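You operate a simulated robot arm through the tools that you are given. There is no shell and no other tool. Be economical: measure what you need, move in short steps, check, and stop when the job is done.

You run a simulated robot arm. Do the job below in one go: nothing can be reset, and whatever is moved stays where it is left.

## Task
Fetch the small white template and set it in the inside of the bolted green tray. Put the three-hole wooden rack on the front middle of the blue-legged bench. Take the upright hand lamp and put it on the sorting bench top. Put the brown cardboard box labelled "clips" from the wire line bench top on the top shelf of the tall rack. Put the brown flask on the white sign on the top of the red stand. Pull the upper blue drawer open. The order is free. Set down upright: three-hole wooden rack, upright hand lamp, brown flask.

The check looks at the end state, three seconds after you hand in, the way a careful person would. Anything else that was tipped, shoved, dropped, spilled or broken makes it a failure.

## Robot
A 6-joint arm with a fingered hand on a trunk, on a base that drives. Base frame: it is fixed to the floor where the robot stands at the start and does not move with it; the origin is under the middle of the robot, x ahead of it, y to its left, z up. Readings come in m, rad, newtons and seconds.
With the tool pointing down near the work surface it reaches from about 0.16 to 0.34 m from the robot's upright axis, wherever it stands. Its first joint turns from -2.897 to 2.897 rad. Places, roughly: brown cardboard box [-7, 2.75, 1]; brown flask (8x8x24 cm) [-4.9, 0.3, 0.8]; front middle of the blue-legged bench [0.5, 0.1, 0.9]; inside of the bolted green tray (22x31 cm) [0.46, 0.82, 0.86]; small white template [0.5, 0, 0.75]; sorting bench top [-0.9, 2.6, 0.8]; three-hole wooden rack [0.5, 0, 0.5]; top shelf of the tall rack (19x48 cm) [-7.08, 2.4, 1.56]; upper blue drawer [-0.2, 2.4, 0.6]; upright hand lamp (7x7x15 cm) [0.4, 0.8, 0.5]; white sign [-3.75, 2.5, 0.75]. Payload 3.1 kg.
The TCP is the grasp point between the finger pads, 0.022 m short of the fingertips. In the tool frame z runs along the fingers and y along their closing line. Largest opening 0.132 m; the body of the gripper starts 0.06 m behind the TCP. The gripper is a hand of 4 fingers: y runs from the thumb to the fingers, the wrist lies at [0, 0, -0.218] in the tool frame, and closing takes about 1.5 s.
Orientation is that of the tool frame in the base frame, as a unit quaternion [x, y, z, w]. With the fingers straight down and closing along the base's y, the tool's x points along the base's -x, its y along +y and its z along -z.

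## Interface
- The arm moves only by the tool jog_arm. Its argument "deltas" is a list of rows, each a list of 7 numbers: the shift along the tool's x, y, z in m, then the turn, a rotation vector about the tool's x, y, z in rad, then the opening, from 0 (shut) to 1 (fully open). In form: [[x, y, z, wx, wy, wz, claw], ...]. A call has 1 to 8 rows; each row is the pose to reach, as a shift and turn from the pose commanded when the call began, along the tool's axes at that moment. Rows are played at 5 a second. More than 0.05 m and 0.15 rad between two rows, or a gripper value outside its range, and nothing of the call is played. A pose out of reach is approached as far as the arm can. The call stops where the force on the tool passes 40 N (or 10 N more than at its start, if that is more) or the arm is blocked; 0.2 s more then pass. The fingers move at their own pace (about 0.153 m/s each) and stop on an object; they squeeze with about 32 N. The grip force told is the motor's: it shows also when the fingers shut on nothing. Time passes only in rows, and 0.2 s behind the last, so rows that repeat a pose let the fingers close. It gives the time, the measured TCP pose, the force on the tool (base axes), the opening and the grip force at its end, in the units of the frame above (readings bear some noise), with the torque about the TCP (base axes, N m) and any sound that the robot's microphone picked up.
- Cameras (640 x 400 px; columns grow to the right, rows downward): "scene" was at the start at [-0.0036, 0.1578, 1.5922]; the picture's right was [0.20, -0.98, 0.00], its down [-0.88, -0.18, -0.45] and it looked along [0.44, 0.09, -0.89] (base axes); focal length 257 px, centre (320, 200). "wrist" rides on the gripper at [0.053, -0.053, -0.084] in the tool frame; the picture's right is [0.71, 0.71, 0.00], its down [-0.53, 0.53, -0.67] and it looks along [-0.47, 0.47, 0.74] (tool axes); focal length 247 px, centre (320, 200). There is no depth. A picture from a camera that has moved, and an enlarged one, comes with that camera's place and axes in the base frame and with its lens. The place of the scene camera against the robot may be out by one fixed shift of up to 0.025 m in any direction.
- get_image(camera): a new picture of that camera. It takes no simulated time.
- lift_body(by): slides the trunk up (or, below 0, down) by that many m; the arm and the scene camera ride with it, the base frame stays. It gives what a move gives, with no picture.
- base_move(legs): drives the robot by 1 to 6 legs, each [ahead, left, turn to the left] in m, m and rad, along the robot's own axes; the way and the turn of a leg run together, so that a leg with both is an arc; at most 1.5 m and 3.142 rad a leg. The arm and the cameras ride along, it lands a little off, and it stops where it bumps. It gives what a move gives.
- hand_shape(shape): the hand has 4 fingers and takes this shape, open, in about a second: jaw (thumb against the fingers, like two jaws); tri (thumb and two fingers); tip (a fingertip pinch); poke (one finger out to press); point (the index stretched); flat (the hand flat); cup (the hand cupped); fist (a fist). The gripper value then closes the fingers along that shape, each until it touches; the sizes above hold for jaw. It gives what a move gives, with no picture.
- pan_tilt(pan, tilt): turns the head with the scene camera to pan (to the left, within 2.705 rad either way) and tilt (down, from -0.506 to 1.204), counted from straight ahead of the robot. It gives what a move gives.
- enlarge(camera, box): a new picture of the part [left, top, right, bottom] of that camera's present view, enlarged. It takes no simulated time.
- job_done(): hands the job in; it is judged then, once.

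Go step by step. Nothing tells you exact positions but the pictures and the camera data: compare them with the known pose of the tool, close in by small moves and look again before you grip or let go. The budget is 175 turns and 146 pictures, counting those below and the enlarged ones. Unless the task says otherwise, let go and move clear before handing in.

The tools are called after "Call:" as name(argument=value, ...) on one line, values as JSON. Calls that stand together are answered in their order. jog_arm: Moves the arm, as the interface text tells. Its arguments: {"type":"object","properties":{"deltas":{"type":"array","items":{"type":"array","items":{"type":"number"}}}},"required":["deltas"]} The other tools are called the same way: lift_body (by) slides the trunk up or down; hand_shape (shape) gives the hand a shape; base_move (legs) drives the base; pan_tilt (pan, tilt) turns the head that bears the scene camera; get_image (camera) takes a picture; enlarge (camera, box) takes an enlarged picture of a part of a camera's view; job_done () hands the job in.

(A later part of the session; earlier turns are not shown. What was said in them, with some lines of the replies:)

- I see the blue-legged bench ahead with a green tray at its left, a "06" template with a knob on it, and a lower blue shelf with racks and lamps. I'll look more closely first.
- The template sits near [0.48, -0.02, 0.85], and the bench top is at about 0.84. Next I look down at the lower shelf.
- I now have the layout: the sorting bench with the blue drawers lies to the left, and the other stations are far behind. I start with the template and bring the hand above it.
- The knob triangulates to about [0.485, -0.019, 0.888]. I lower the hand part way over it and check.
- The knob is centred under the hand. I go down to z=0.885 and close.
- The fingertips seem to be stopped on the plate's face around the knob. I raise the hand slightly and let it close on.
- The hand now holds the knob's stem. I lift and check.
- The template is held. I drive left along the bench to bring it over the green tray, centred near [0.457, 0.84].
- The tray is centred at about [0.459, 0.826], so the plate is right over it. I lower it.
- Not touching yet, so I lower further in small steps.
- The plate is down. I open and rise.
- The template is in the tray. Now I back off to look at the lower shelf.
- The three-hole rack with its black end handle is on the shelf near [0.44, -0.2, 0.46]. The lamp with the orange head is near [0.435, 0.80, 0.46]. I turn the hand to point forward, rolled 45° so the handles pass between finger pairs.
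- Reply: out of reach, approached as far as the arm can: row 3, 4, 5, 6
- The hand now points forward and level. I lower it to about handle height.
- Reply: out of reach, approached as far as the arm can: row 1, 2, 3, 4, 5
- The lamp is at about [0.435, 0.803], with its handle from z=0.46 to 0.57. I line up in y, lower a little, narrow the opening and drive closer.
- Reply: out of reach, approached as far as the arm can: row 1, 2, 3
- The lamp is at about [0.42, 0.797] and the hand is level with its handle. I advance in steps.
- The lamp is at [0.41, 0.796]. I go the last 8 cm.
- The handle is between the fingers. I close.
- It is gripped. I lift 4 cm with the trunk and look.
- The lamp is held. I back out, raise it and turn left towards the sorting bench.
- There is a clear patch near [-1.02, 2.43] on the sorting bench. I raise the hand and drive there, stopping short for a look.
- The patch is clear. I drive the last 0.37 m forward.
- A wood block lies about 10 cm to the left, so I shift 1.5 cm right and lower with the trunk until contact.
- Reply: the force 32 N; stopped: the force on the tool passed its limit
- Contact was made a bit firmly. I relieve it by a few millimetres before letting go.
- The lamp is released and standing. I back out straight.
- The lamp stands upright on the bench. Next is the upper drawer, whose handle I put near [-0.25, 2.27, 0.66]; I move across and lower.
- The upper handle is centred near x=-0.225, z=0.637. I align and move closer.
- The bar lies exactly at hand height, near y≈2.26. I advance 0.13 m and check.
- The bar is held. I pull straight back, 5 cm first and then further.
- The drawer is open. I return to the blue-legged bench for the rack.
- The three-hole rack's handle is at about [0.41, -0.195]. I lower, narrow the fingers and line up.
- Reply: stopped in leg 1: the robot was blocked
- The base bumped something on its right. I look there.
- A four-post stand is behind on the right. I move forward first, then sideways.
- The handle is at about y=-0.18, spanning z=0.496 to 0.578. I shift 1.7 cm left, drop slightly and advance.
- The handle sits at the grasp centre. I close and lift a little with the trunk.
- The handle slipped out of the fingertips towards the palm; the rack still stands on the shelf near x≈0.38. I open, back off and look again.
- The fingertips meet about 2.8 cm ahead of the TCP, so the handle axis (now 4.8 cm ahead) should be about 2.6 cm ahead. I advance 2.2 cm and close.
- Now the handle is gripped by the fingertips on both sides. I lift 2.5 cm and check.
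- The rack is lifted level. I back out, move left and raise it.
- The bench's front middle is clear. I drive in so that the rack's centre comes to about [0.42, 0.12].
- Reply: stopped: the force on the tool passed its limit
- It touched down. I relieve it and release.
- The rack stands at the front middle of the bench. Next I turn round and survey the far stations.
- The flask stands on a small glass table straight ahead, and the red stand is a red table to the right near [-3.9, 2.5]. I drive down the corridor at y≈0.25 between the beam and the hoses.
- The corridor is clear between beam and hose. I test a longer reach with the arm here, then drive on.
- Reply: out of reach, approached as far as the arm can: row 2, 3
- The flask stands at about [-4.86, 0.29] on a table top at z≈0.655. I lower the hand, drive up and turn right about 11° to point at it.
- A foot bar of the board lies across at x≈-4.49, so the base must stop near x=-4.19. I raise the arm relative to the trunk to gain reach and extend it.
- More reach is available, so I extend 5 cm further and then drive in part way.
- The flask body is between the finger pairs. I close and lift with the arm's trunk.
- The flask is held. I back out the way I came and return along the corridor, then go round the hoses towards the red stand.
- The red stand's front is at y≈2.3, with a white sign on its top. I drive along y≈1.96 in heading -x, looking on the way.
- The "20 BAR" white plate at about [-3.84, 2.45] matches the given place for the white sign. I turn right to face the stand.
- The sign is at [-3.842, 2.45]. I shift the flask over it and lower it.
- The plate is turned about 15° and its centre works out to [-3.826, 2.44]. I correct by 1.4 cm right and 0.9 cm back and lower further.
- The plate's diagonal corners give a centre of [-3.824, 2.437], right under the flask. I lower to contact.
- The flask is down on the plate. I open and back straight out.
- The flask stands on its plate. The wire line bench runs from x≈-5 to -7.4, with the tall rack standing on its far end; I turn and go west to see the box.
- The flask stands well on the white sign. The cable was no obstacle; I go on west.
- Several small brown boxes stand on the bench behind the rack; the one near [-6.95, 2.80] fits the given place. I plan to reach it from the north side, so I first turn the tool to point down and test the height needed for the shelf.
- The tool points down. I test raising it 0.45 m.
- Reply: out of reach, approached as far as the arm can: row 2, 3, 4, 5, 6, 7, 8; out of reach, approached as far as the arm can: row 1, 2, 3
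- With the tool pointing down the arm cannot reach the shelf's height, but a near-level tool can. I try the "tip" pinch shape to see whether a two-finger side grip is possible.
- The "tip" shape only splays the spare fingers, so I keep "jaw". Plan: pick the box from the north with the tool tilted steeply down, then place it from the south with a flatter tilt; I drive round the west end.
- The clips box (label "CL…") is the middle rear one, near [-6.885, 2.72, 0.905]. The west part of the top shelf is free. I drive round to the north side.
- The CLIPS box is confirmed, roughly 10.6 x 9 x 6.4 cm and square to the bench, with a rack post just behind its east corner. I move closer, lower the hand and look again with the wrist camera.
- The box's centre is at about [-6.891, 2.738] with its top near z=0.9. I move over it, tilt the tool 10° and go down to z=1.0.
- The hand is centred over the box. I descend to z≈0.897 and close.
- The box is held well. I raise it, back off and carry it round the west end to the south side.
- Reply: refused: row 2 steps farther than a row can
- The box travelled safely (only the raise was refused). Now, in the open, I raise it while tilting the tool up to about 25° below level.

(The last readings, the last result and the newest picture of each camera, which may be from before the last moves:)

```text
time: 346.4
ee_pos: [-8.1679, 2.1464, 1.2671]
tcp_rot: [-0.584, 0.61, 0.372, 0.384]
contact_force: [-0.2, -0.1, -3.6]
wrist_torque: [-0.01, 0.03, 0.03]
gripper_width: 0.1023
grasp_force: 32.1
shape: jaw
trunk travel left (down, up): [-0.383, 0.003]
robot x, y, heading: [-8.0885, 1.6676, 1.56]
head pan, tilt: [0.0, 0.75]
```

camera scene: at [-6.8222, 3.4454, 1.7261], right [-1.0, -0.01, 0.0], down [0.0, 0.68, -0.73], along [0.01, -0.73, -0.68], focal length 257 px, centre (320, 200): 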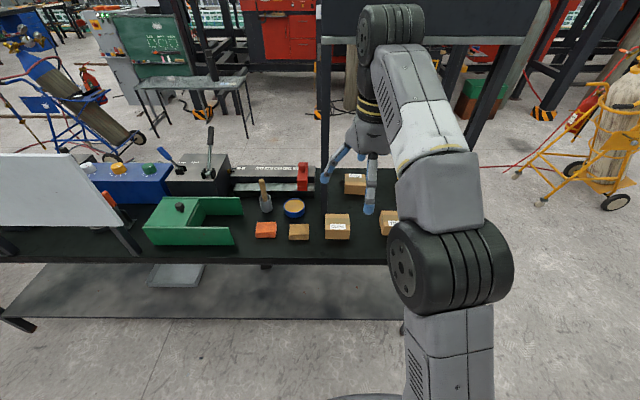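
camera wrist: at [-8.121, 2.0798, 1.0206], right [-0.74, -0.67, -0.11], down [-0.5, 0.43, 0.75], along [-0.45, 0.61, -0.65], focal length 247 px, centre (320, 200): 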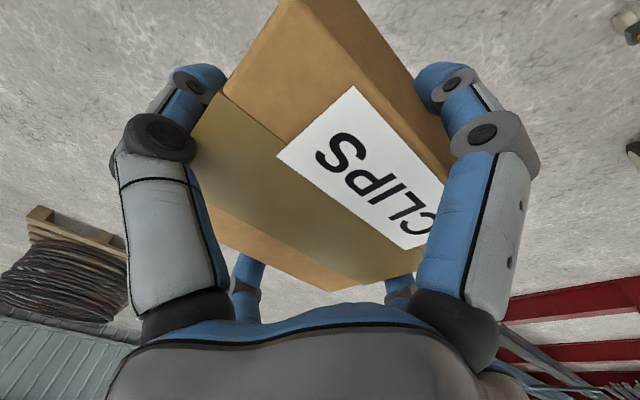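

Call:
jog_arm(deltas=[[-0.037, 0, -0.028, 0, 0, 0, 0], [-0.074, 0, -0.056, 0, 0, 0, 0], [-0.111, 0, -0.084, 0, 0, 0, 0], [-0.148, 0, -0.112, 0, 0, 0, 0], [-0.185, 0, -0.14, 0, 0, 0, 0], [-0.222, 0, -0.168, 0, 0, 0, 0], [-0.259, 0, -0.196, 0, 0, 0, 0], [-0.296, 0, -0.224, 0, 0, 0, 0]])

Call:
jog_arm(deltas=[[-0.02, 0, -0.015, 0, 0, 0, 0], [-0.04, 0, -0.02, 0, 0, 0, 0]])

Call:
get_image(camera="wrist")

```text
time: 348.2
ee_pos: [-8.171, 2.0737, 1.6302]
tcp_rot: [-0.586, 0.612, 0.369, 0.383]
contact_force: [-0.1, 0.2, -2.1]
wrist_torque: [-0.02, 0.02, 0.02]
gripper_width: 0.1019
grasp_force: 32.1
shape: jaw
trunk travel left (down, up): [-0.383, 0.003]
robot x, y, heading: [-8.0934, 1.6636, 1.562]
head pan, tilt: [0.0, 0.75]
```

```text
time: 348.8
ee_pos: [-8.1696, 2.0719, 1.6696]
tcp_rot: [-0.585, 0.612, 0.369, 0.383]
contact_force: [1.4, -0.4, -4.3]
wrist_torque: [-0.04, 0.1, 0.01]
gripper_width: 0.1018
grasp_force: 32.1
shape: jaw
out of reach, approached as far as the arm can: row 2
trunk travel left (down, up): [-0.383, 0.003]
robot x, y, heading: [-8.092, 1.6671, 1.564]
head pan, tilt: [0.0, 0.75]
```

```text
18 pictures are left
camera wrist: at [-8.1226, 1.9718, 1.6573], right [-0.72, -0.28, -0.63], down [-0.54, -0.35, 0.77], along [-0.43, 0.89, 0.1], focal length 247 px, centre (320, 200)
```

wrist: 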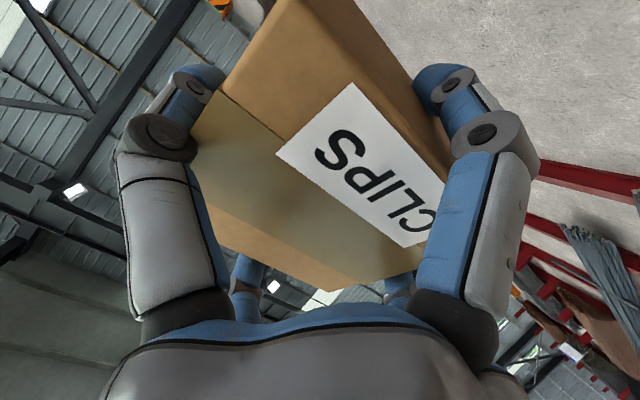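

The TCP reaches z=1.67 with the tool 25° below level, giving about 3 cm clearance over the shelf. I strafe to x≈-7.2 and look.

Call:
base_move(legs=[[0, -0.97, 0.007]])

Call:
pan_tilt(pan=0.0, tilt=0.4)

Call:
get_image(camera="scene")

```text
time: 353.9
ee_pos: [-7.1936, 2.0643, 1.6707]
tcp_rot: [-0.586, 0.61, 0.372, 0.383]
contact_force: [0.5, -0.2, -3.8]
wrist_torque: [-0.02, 0.06, 0.01]
gripper_width: 0.1016
grasp_force: 31.5
shape: jaw
trunk travel left (down, up): [-0.383, 0.003]
robot x, y, heading: [-7.1101, 1.6595, 1.571]
head pan, tilt: [0.0, 0.75]
```

```text
time: 354.7
ee_pos: [-7.1943, 2.0643, 1.6703]
tcp_rot: [-0.586, 0.61, 0.371, 0.383]
contact_force: [-1.3, 0.2, -2.8]
wrist_torque: [0.0, 0.04, -0.03]
gripper_width: 0.1017
grasp_force: 31.6
shape: jaw
trunk travel left (down, up): [-0.383, 0.003]
robot x, y, heading: [-7.1113, 1.6584, 1.567]
head pan, tilt: [0.0, 0.4]
```

```text
17 pictures are left
camera scene: at [-7.2661, 1.6921, 1.7571], right [1.0, 0.0, 0.0], down [0.0, -0.39, -0.92], along [0.0, 0.92, -0.39], focal length 257 px, centre (320, 200)
```

scene: 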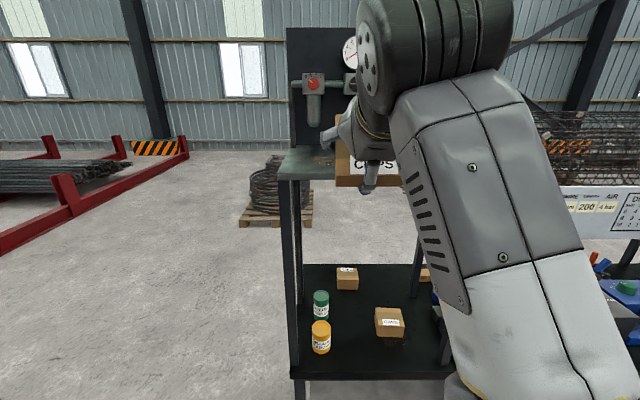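

The shelf's west part is free; a filter bowl on the panel at x≈-7.29 means I should stay a bit east. I pitch the tool down 8° more and shift right 3.5 cm, then advance.

Call:
jog_arm(deltas=[[0.014, 0, -0.005, 0, 0.07, 0, 0], [0.027, 0, -0.011, 0, 0.14, 0, 0], [0.027, 0, -0.011, 0, 0.14, 0, 0]])

Call:
base_move(legs=[[0.0, -0.035, 0], [0.15, 0, 0]])

Call:
pan_tilt(pan=0.1, tilt=0.4)

Call:
get_image(camera="scene")

Call:
get_image(camera="wrist")

```text
time: 355.5
ee_pos: [-7.1955, 2.045, 1.6488]
tcp_rot: [-0.612, 0.635, 0.329, 0.338]
contact_force: [-0.2, 0.0, -3.0]
wrist_torque: [0.01, 0.02, 0.01]
gripper_width: 0.1015
grasp_force: 32.5
shape: jaw
out of reach, approached as far as the arm can: row 2
trunk travel left (down, up): [-0.383, 0.003]
robot x, y, heading: [-7.1131, 1.6647, 1.569]
head pan, tilt: [0.0, 0.4]
```

```text
time: 357.4
ee_pos: [-7.1601, 2.192, 1.6486]
tcp_rot: [-0.611, 0.635, 0.33, 0.339]
contact_force: [-0.4, 0.3, -3.8]
wrist_torque: [0.0, 0.02, 0.01]
gripper_width: 0.1018
grasp_force: 31.6
shape: jaw
trunk travel left (down, up): [-0.383, 0.003]
robot x, y, heading: [-7.0799, 1.8106, 1.568]
head pan, tilt: [0.0, 0.4]
```

```text
time: 358.0
ee_pos: [-7.1587, 2.194, 1.6482]
tcp_rot: [-0.611, 0.635, 0.33, 0.339]
contact_force: [0.1, -0.3, -4.7]
wrist_torque: [-0.03, 0.01, -0.01]
gripper_width: 0.1018
grasp_force: 32.3
shape: jaw
trunk travel left (down, up): [-0.383, 0.003]
robot x, y, heading: [-7.0769, 1.8084, 1.566]
head pan, tilt: [0.099, 0.4]
```

```text
16 pictures are left
camera scene: at [-7.2398, 1.8435, 1.7572], right [1.0, 0.1, 0.0], down [0.04, -0.39, -0.92], along [-0.09, 0.92, -0.39], focal length 257 px, centre (320, 200)
```

scene: 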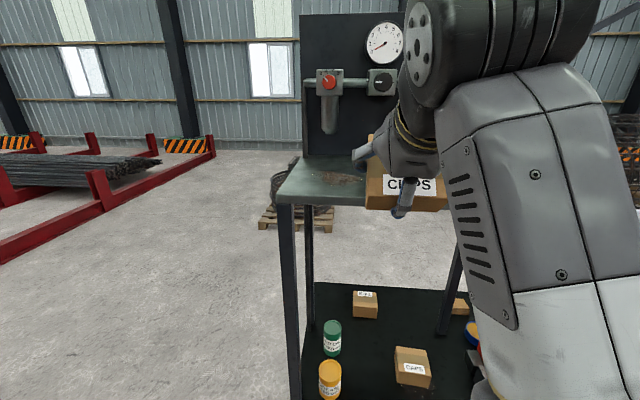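

```text
15 pictures are left
camera wrist: at [-7.1109, 2.0932, 1.6496], right [-0.72, -0.37, -0.59], down [-0.53, -0.25, 0.81], along [-0.44, 0.9, -0.02], focal length 247 px, centre (320, 200)
```

wrist: 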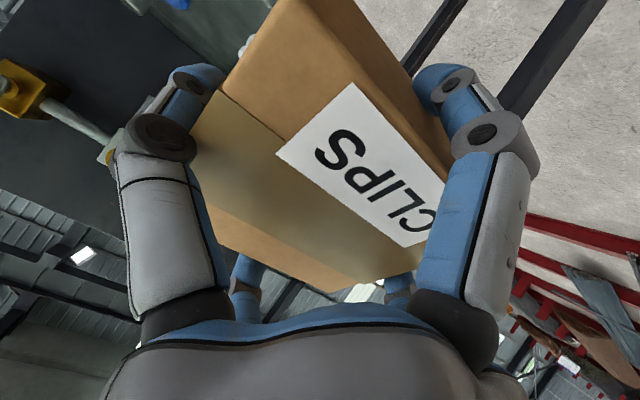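

Clearance would be only about 1 cm, so I tilt back 6° and rise 2 cm before advancing over the shelf.

Call:
jog_arm(deltas=[[-0.008, 0, -0.005, 0, -0.055, 0, 0], [-0.016, 0, -0.011, 0, -0.11, 0, 0], [-0.016, 0, -0.011, 0, -0.11, 0, 0]])

Call:
base_move(legs=[[0.09, 0, 0]])

Call:
get_image(camera="scene")

```text
time: 358.8
ee_pos: [-7.1594, 2.1928, 1.6672]
tcp_rot: [-0.592, 0.616, 0.363, 0.373]
contact_force: [-0.3, 0.3, -3.8]
wrist_torque: [-0.03, 0.03, 0.0]
gripper_width: 0.1015
grasp_force: 32.2
shape: jaw
trunk travel left (down, up): [-0.383, 0.003]
robot x, y, heading: [-7.0764, 1.8113, 1.57]
head pan, tilt: [0.099, 0.4]
```

```text
time: 359.9
ee_pos: [-7.16, 2.283, 1.6664]
tcp_rot: [-0.591, 0.616, 0.363, 0.373]
contact_force: [0.1, 0.0, -3.8]
wrist_torque: [0.02, 0.02, -0.02]
gripper_width: 0.1015
grasp_force: 32.2
shape: jaw
trunk travel left (down, up): [-0.383, 0.003]
robot x, y, heading: [-7.0794, 1.8989, 1.566]
head pan, tilt: [0.099, 0.4]
```

```text
14 pictures are left
camera scene: at [-7.2397, 1.9317, 1.7572], right [1.0, 0.1, 0.0], down [0.04, -0.39, -0.92], along [-0.09, 0.92, -0.39], focal length 257 px, centre (320, 200)
```

scene: 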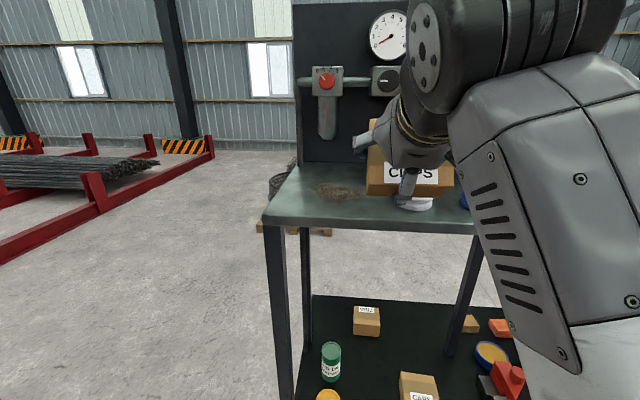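

A white ring lies on the shelf near x≈-7.11, so I shift 5.5 cm left before going in further, and check.

Call:
base_move(legs=[[0, 0.055, 0.003]])

Call:
enlarge(camera="scene", box=[240, 50, 480, 260])

```text
time: 360.9
ee_pos: [-7.2133, 2.2798, 1.6691]
tcp_rot: [-0.592, 0.614, 0.365, 0.373]
contact_force: [-0.2, 0.1, -3.9]
wrist_torque: [-0.05, -0.01, -0.01]
gripper_width: 0.1015
grasp_force: 31.9
shape: jaw
trunk travel left (down, up): [-0.383, 0.003]
robot x, y, heading: [-7.1322, 1.902, 1.572]
head pan, tilt: [0.099, 0.4]
```

```text
1.90 times, centred on (360, 155) of scene
camera zoom: at [-7.2935, 1.9298, 1.7573], right [1.0, 0.1, 0.0], down [0.04, -0.39, -0.92], along [-0.09, 0.92, -0.39], focal length 490 px, centre (244, 286)
```

zoom: 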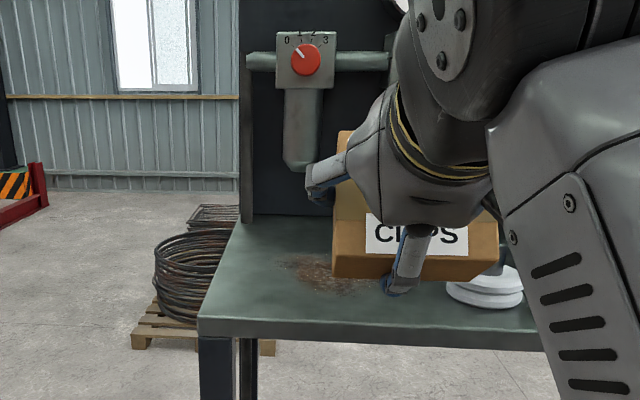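

The view shows the ring just right of the box; comparing with the known box pose, the camera reads 2.7 cm too far right. I shift another 2.7 cm left and advance 5.5 cm.

Call:
base_move(legs=[[0, 0.027, 0], [0.056, 0, 0]])

Call:
enlarge(camera="scene", box=[240, 50, 480, 260])

```text
time: 362.2
ee_pos: [-7.2413, 2.3357, 1.668]
tcp_rot: [-0.592, 0.615, 0.364, 0.373]
contact_force: [0.4, 0.7, -5.3]
wrist_torque: [0.01, 0.03, -0.02]
gripper_width: 0.1012
grasp_force: 32.4
shape: jaw
trunk travel left (down, up): [-0.383, 0.003]
robot x, y, heading: [-7.1606, 1.9599, 1.57]
head pan, tilt: [0.099, 0.4]
```

```text
1.90 times, centred on (360, 155) of scene
camera zoom: at [-7.3202, 1.9852, 1.7573], right [0.99, 0.1, 0.0], down [0.04, -0.39, -0.92], along [-0.09, 0.92, -0.39], focal length 490 px, centre (244, 286)
```

zoom: 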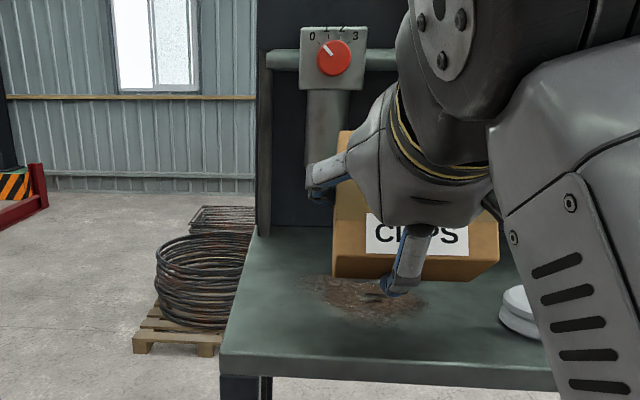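

The ring is now clear of the box and there is ample shelf in front. I lower step by step with the trunk.

Call:
lift_body(by=-0.018)

Call:
lift_body(by=-0.005)

Call:
enlarge(camera="scene", box=[240, 50, 480, 260])

```text
time: 362.9
ee_pos: [-7.2421, 2.3388, 1.6487]
tcp_rot: [-0.593, 0.615, 0.362, 0.372]
contact_force: [-0.1, -0.2, -4.1]
wrist_torque: [-0.03, 0.05, 0.01]
gripper_width: 0.1018
grasp_force: 31.8
shape: jaw
trunk travel left (down, up): [-0.365, 0.021]
robot x, y, heading: [-7.1583, 1.9561, 1.564]
head pan, tilt: [0.099, 0.4]
```

```text
time: 363.4
ee_pos: [-7.2422, 2.338, 1.6449]
tcp_rot: [-0.593, 0.614, 0.364, 0.372]
contact_force: [0.2, 0.0, -3.7]
wrist_torque: [-0.04, 0.09, -0.03]
gripper_width: 0.1015
grasp_force: 31.7
shape: jaw
trunk travel left (down, up): [-0.36, 0.026]
robot x, y, heading: [-7.1633, 1.9593, 1.568]
head pan, tilt: [0.099, 0.4]
```

```text
1.90 times, centred on (360, 155) of scene
camera zoom: at [-7.3217, 1.9873, 1.7345], right [0.99, 0.1, 0.0], down [0.04, -0.39, -0.92], along [-0.09, 0.92, -0.39], focal length 490 px, centre (244, 286)
```

zoom: 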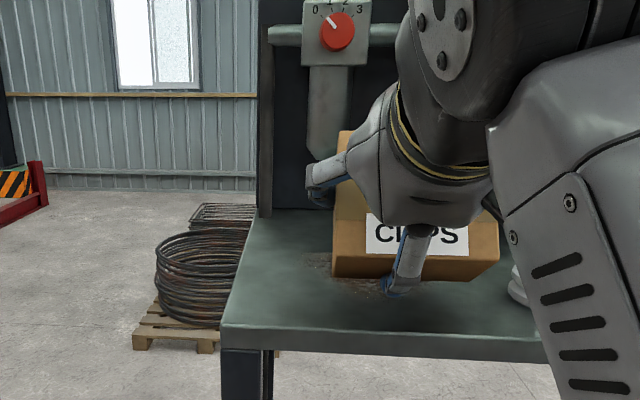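

I re-tilt the tool 6° steeper (trunk up, hand down) so that the box will settle upright, keeping it just above the shelf.

Call:
lift_body(by=0.023)

Call:
jog_arm(deltas=[[0.01, 0, 0.005, 0, 0.055, 0, 0], [0.0178, 0, 0.009, 0, 0.11, 0, 0], [0.0178, 0, 0.009, 0, 0.11, 0, 0]])

Call:
lift_body(by=-0.004)

```text
time: 364.1
ee_pos: [-7.2422, 2.3372, 1.669]
tcp_rot: [-0.593, 0.615, 0.363, 0.372]
contact_force: [-0.2, 0.0, -3.5]
wrist_torque: [0.01, 0.01, 0.02]
gripper_width: 0.1018
grasp_force: 32.2
shape: jaw
trunk travel left (down, up): [-0.383, 0.003]
robot x, y, heading: [-7.1599, 1.9581, 1.565]
head pan, tilt: [0.099, 0.4]
```

```text
time: 364.9
ee_pos: [-7.2419, 2.3361, 1.6484]
tcp_rot: [-0.612, 0.634, 0.33, 0.337]
contact_force: [0.4, -0.6, -4.0]
wrist_torque: [0.0, 0.01, -0.05]
gripper_width: 0.1018
grasp_force: 31.9
shape: jaw
trunk travel left (down, up): [-0.383, 0.003]
robot x, y, heading: [-7.159, 1.9577, 1.568]
head pan, tilt: [0.099, 0.4]
```

```text
time: 365.4
ee_pos: [-7.2414, 2.3367, 1.6428]
tcp_rot: [-0.612, 0.635, 0.329, 0.338]
contact_force: [0.3, 0.0, -3.8]
wrist_torque: [0.01, 0.0, 0.0]
gripper_width: 0.1018
grasp_force: 31.9
shape: jaw
trunk travel left (down, up): [-0.379, 0.007]
robot x, y, heading: [-7.1598, 1.956, 1.572]
head pan, tilt: [0.099, 0.4]
```

Call:
lift_body(by=-0.004)

Call:
lift_body(by=-0.003)

```text
time: 366.0
ee_pos: [-7.243, 2.337, 1.6399]
tcp_rot: [-0.612, 0.634, 0.331, 0.337]
contact_force: [0.4, -0.3, -3.0]
wrist_torque: [0.0, 0.04, 0.05]
gripper_width: 0.1018
grasp_force: 31.6
shape: jaw
trunk travel left (down, up): [-0.375, 0.011]
robot x, y, heading: [-7.1576, 1.954, 1.577]
head pan, tilt: [0.099, 0.4]
```

```text
time: 366.5
ee_pos: [-7.2417, 2.3366, 1.637]
tcp_rot: [-0.611, 0.634, 0.331, 0.338]
contact_force: [0.4, -0.1, -3.7]
wrist_torque: [0.0, 0.02, -0.01]
gripper_width: 0.1018
grasp_force: 32.0
shape: jaw
trunk travel left (down, up): [-0.372, 0.014]
robot x, y, heading: [-7.159, 1.9562, 1.568]
head pan, tilt: [0.099, 0.4]
```

Call:
lift_body(by=-0.004)

Call:
lift_body(by=-0.004)

Call:
enlarge(camera="scene", box=[240, 50, 480, 260])

```text
time: 367.0
ee_pos: [-7.2415, 2.3359, 1.6331]
tcp_rot: [-0.612, 0.635, 0.33, 0.338]
contact_force: [-0.3, 0.2, -4.0]
wrist_torque: [-0.01, 0.0, -0.02]
gripper_width: 0.1016
grasp_force: 31.5
shape: jaw
trunk travel left (down, up): [-0.368, 0.018]
robot x, y, heading: [-7.1597, 1.9556, 1.573]
head pan, tilt: [0.099, 0.4]
```

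```text
time: 367.6
ee_pos: [-7.2421, 2.3368, 1.6294]
tcp_rot: [-0.612, 0.634, 0.33, 0.338]
contact_force: [-0.4, -0.1, -4.2]
wrist_torque: [-0.03, 0.03, 0.0]
gripper_width: 0.1015
grasp_force: 31.7
shape: jaw
trunk travel left (down, up): [-0.364, 0.022]
robot x, y, heading: [-7.1614, 1.9556, 1.568]
head pan, tilt: [0.099, 0.4]
```

```text
1.90 times, centred on (360, 155) of scene
camera zoom: at [-7.3216, 1.9867, 1.7385], right [0.99, 0.1, 0.0], down [0.04, -0.39, -0.92], along [-0.09, 0.92, -0.39], focal length 490 px, centre (244, 286)
```

zoom: 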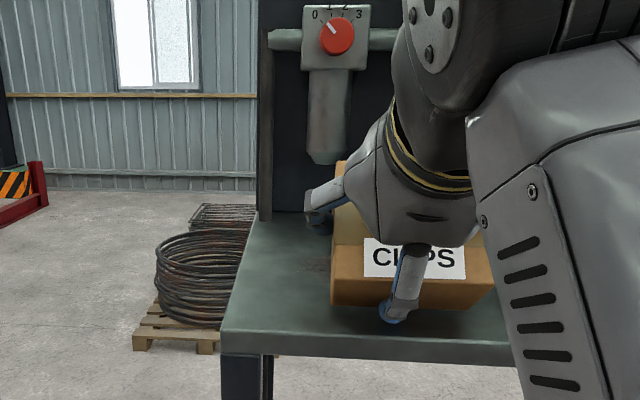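

No contact yet, so there is room to steepen the tool a bit more. I do that and continue down.

Call:
lift_body(by=0.02)

Call:
jog_arm(deltas=[[0.008, 0, 0.005, 0, 0.05, 0, 0], [0.0167, 0, 0.011, 0, 0.11, 0, 0], [0.0167, 0, 0.011, 0, 0.11, 0, 0]])

Call:
lift_body(by=-0.004)

Call:
lift_body(by=-0.004)

```text
time: 368.2
ee_pos: [-7.2427, 2.3362, 1.6497]
tcp_rot: [-0.611, 0.635, 0.33, 0.338]
contact_force: [0.7, -0.5, -3.8]
wrist_torque: [0.02, 0.01, 0.03]
gripper_width: 0.1018
grasp_force: 31.8
shape: jaw
trunk travel left (down, up): [-0.384, 0.002]
robot x, y, heading: [-7.1605, 1.9554, 1.571]
head pan, tilt: [0.099, 0.4]
```

```text
time: 369.0
ee_pos: [-7.2433, 2.335, 1.6264]
tcp_rot: [-0.629, 0.652, 0.296, 0.302]
contact_force: [-0.2, 0.1, -3.8]
wrist_torque: [-0.03, -0.02, -0.03]
gripper_width: 0.1015
grasp_force: 32.6
shape: jaw
out of reach, approached as far as the arm can: row 2
trunk travel left (down, up): [-0.384, 0.002]
robot x, y, heading: [-7.1581, 1.9563, 1.569]
head pan, tilt: [0.099, 0.4]
```

```text
time: 369.6
ee_pos: [-7.2405, 2.3342, 1.6243]
tcp_rot: [-0.627, 0.651, 0.3, 0.304]
contact_force: [0.2, 3.9, 15.7]
wrist_torque: [0.05, 0.9, -0.17]
gripper_width: 0.1016
grasp_force: 32.3
shape: jaw
trunk travel left (down, up): [-0.38, 0.006]
robot x, y, heading: [-7.16, 1.953, 1.567]
head pan, tilt: [0.099, 0.4]
```

```text
time: 370.1
ee_pos: [-7.2413, 2.3351, 1.6243]
tcp_rot: [-0.624, 0.649, 0.307, 0.308]
contact_force: [-0.2, 1.6, 12.9]
wrist_torque: [-0.07, 0.84, -0.06]
gripper_width: 0.1012
grasp_force: 32.2
shape: jaw
trunk travel left (down, up): [-0.375, 0.01]
robot x, y, heading: [-7.1565, 1.9545, 1.573]
head pan, tilt: [0.099, 0.4]
stopped: the force on the tool passed its limit (the readings are from after the stop); the commanded pose is now the measured one
```

Contact. I ease off slightly and look before releasing.

Call:
lift_body(by=0.003)

Call:
enlarge(camera="scene", box=[270, 110, 430, 250])

```text
time: 370.6
ee_pos: [-7.2419, 2.3352, 1.6238]
tcp_rot: [-0.626, 0.651, 0.301, 0.307]
contact_force: [-1.0, -0.2, 2.8]
wrist_torque: [-0.1, 0.32, 0.03]
gripper_width: 0.1011
grasp_force: 32.3
shape: jaw
trunk travel left (down, up): [-0.378, 0.007]
robot x, y, heading: [-7.1607, 1.9539, 1.572]
head pan, tilt: [0.099, 0.4]
```

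```text
2.86 times, centred on (350, 180) of scene
camera zoom: at [-7.3213, 1.9858, 1.7535], right [0.99, 0.1, 0.0], down [0.04, -0.39, -0.92], along [-0.09, 0.92, -0.39], focal length 735 px, centre (234, 257)
```

zoom: 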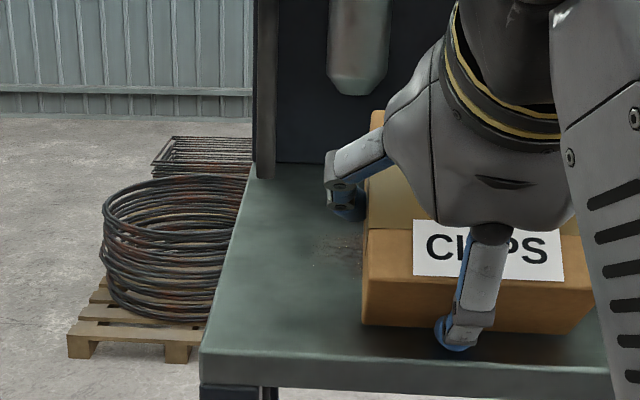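

The box's near edge is on the shelf with about 4–5 cm to the front edge. I open the fingers with a slight rise and let it settle.

Call:
jog_arm(deltas=[[-0.002, 0, -0.0015, 0, 0, 0, 0.82], [-0.004, 0, -0.003, 0, 0, 0, 0.9], [-0.006, 0, -0.004, 0, 0, 0, 1], [-0.006, 0, -0.004, 0, 0, 0, 1], [-0.006, 0, -0.004, 0, 0, 0, 1]])

Call:
get_image(camera="wrist")

Call:
enlarge(camera="scene", box=[270, 110, 430, 250])

```text
time: 371.8
ee_pos: [-7.2397, 2.3324, 1.6265]
tcp_rot: [-0.626, 0.65, 0.304, 0.307]
contact_force: [0.6, -2.2, 11.4]
wrist_torque: [-0.34, -0.01, -0.04]
gripper_width: 0.1314
grasp_force: 0.0
shape: jaw
out of reach, approached as far as the arm can: row 2, 3, 4, 5
trunk travel left (down, up): [-0.378, 0.007]
robot x, y, heading: [-7.158, 1.9554, 1.571]
head pan, tilt: [0.099, 0.4]
```

```text
8 pictures are left
camera wrist: at [-7.1921, 2.2322, 1.6363], right [-0.73, -0.42, -0.54], down [-0.52, -0.17, 0.83], along [-0.44, 0.89, -0.09], focal length 247 px, centre (320, 200)
```

wrist: 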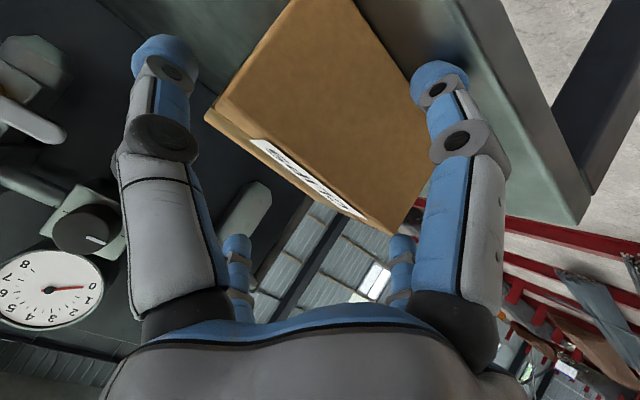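

```text
2.86 times, centred on (350, 180) of scene
camera zoom: at [-7.3212, 1.9845, 1.7535], right [0.99, 0.1, 0.0], down [0.04, -0.39, -0.92], along [-0.09, 0.92, -0.39], focal length 735 px, centre (234, 257)
```

zoom: 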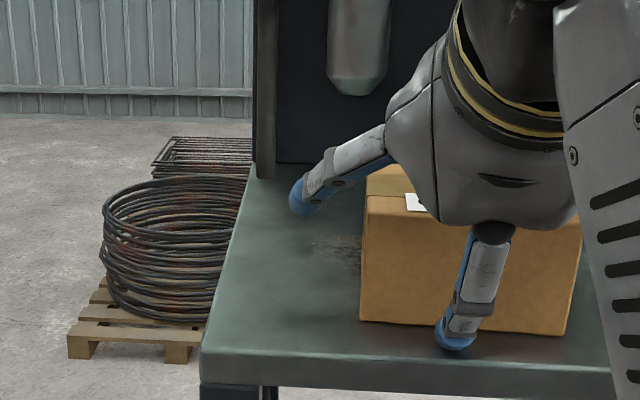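

The box stands upright on the shelf. I rise slightly and back straight away.

Call:
lift_body(by=0.006)

Call:
base_move(legs=[[-0.3, 0, 0]])

Call:
get_image(camera="scene")

```text
time: 372.4
ee_pos: [-7.2408, 2.3351, 1.6312]
tcp_rot: [-0.626, 0.65, 0.303, 0.307]
contact_force: [0.2, 1.1, 2.0]
wrist_torque: [0.0, 0.03, 0.04]
gripper_width: 0.1316
grasp_force: 0.0
shape: jaw
trunk travel left (down, up): [-0.384, 0.001]
robot x, y, heading: [-7.1598, 1.9598, 1.569]
head pan, tilt: [0.099, 0.4]
```

```text
time: 374.4
ee_pos: [-7.242, 2.035, 1.6317]
tcp_rot: [-0.626, 0.65, 0.303, 0.306]
contact_force: [-0.5, 0.1, 0.4]
wrist_torque: [0.0, 0.01, -0.01]
gripper_width: 0.132
grasp_force: 0.0
shape: jaw
trunk travel left (down, up): [-0.384, 0.001]
robot x, y, heading: [-7.1575, 1.6585, 1.575]
head pan, tilt: [0.099, 0.4]
```

```text
6 pictures are left
camera scene: at [-7.3213, 1.6872, 1.759], right [0.99, 0.1, 0.0], down [0.04, -0.39, -0.92], along [-0.09, 0.92, -0.39], focal length 257 px, centre (320, 200)
```

scene: 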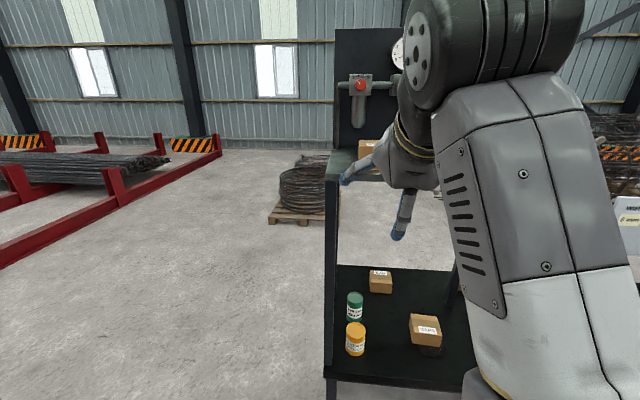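

The box stays on the shelf. I step left for one clear look at the whole shelf.

Call:
base_move(legs=[[0, 0.5, 0]])

Call:
pan_tilt(pan=-0.6, tilt=0.3)

Call:
get_image(camera="scene")

```text
time: 377.4
ee_pos: [-7.7471, 2.0351, 1.6306]
tcp_rot: [-0.627, 0.649, 0.303, 0.306]
contact_force: [-0.6, -0.3, -0.7]
wrist_torque: [0.02, -0.02, 0.01]
gripper_width: 0.1322
grasp_force: 0.2
shape: jaw
trunk travel left (down, up): [-0.384, 0.001]
robot x, y, heading: [-7.6636, 1.6521, 1.571]
head pan, tilt: [0.099, 0.4]
```

```text
time: 378.4
ee_pos: [-7.748, 2.034, 1.6308]
tcp_rot: [-0.627, 0.65, 0.303, 0.306]
contact_force: [-0.3, 0.4, -0.6]
wrist_torque: [-0.02, -0.01, 0.0]
gripper_width: 0.1318
grasp_force: 0.1
shape: jaw
trunk travel left (down, up): [-0.384, 0.001]
robot x, y, heading: [-7.6654, 1.6585, 1.576]
head pan, tilt: [-0.6, 0.3]
```

```text
5 pictures are left
camera scene: at [-7.765, 1.671, 1.7683], right [0.83, -0.56, 0.0], down [-0.17, -0.24, -0.96], along [0.54, 0.79, -0.3], focal length 257 px, centre (320, 200)
```

scene: 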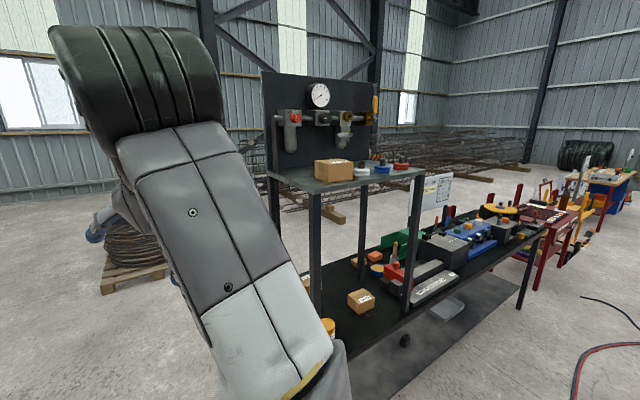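

The clips box stands upright on the top shelf with the rings beside it undisturbed, and the hand is clear. All six parts are done, so I hand in.

Call:
job_done()

```text
The job is handed in.
```

I finished all six parts and handed the job in; no result of the check came back.

- **White template:** it lies in the green tray.
- **Three-hole rack:** it stands upright at the front middle of the blue-legged bench. The first grip slipped and slid it about 3 cm on the lower shelf before I lifted it.
- **Hand lamp:** it stands upright on the sorting bench top.
- **Clips box:** it stands on the west end of the tall rack's top shelf, and the rings beside it look undisturbed.
- **Brown flask:** it stands upright on the white "20 BAR" plate on the red stand. The stand also holds a white "37 NEXT BAR" clipboard; I took the plate because it fits the position given for the white sign.
- **Upper blue drawer:** it is pulled open about 24 cm.

While lining up for the rack, the base bumped the four-post stand behind it and stopped. It looked unmoved in the picture afterwards. The base also drove over floor cables and hoses on the way to the wire line bench; the one I looked back at appeared unmoved.
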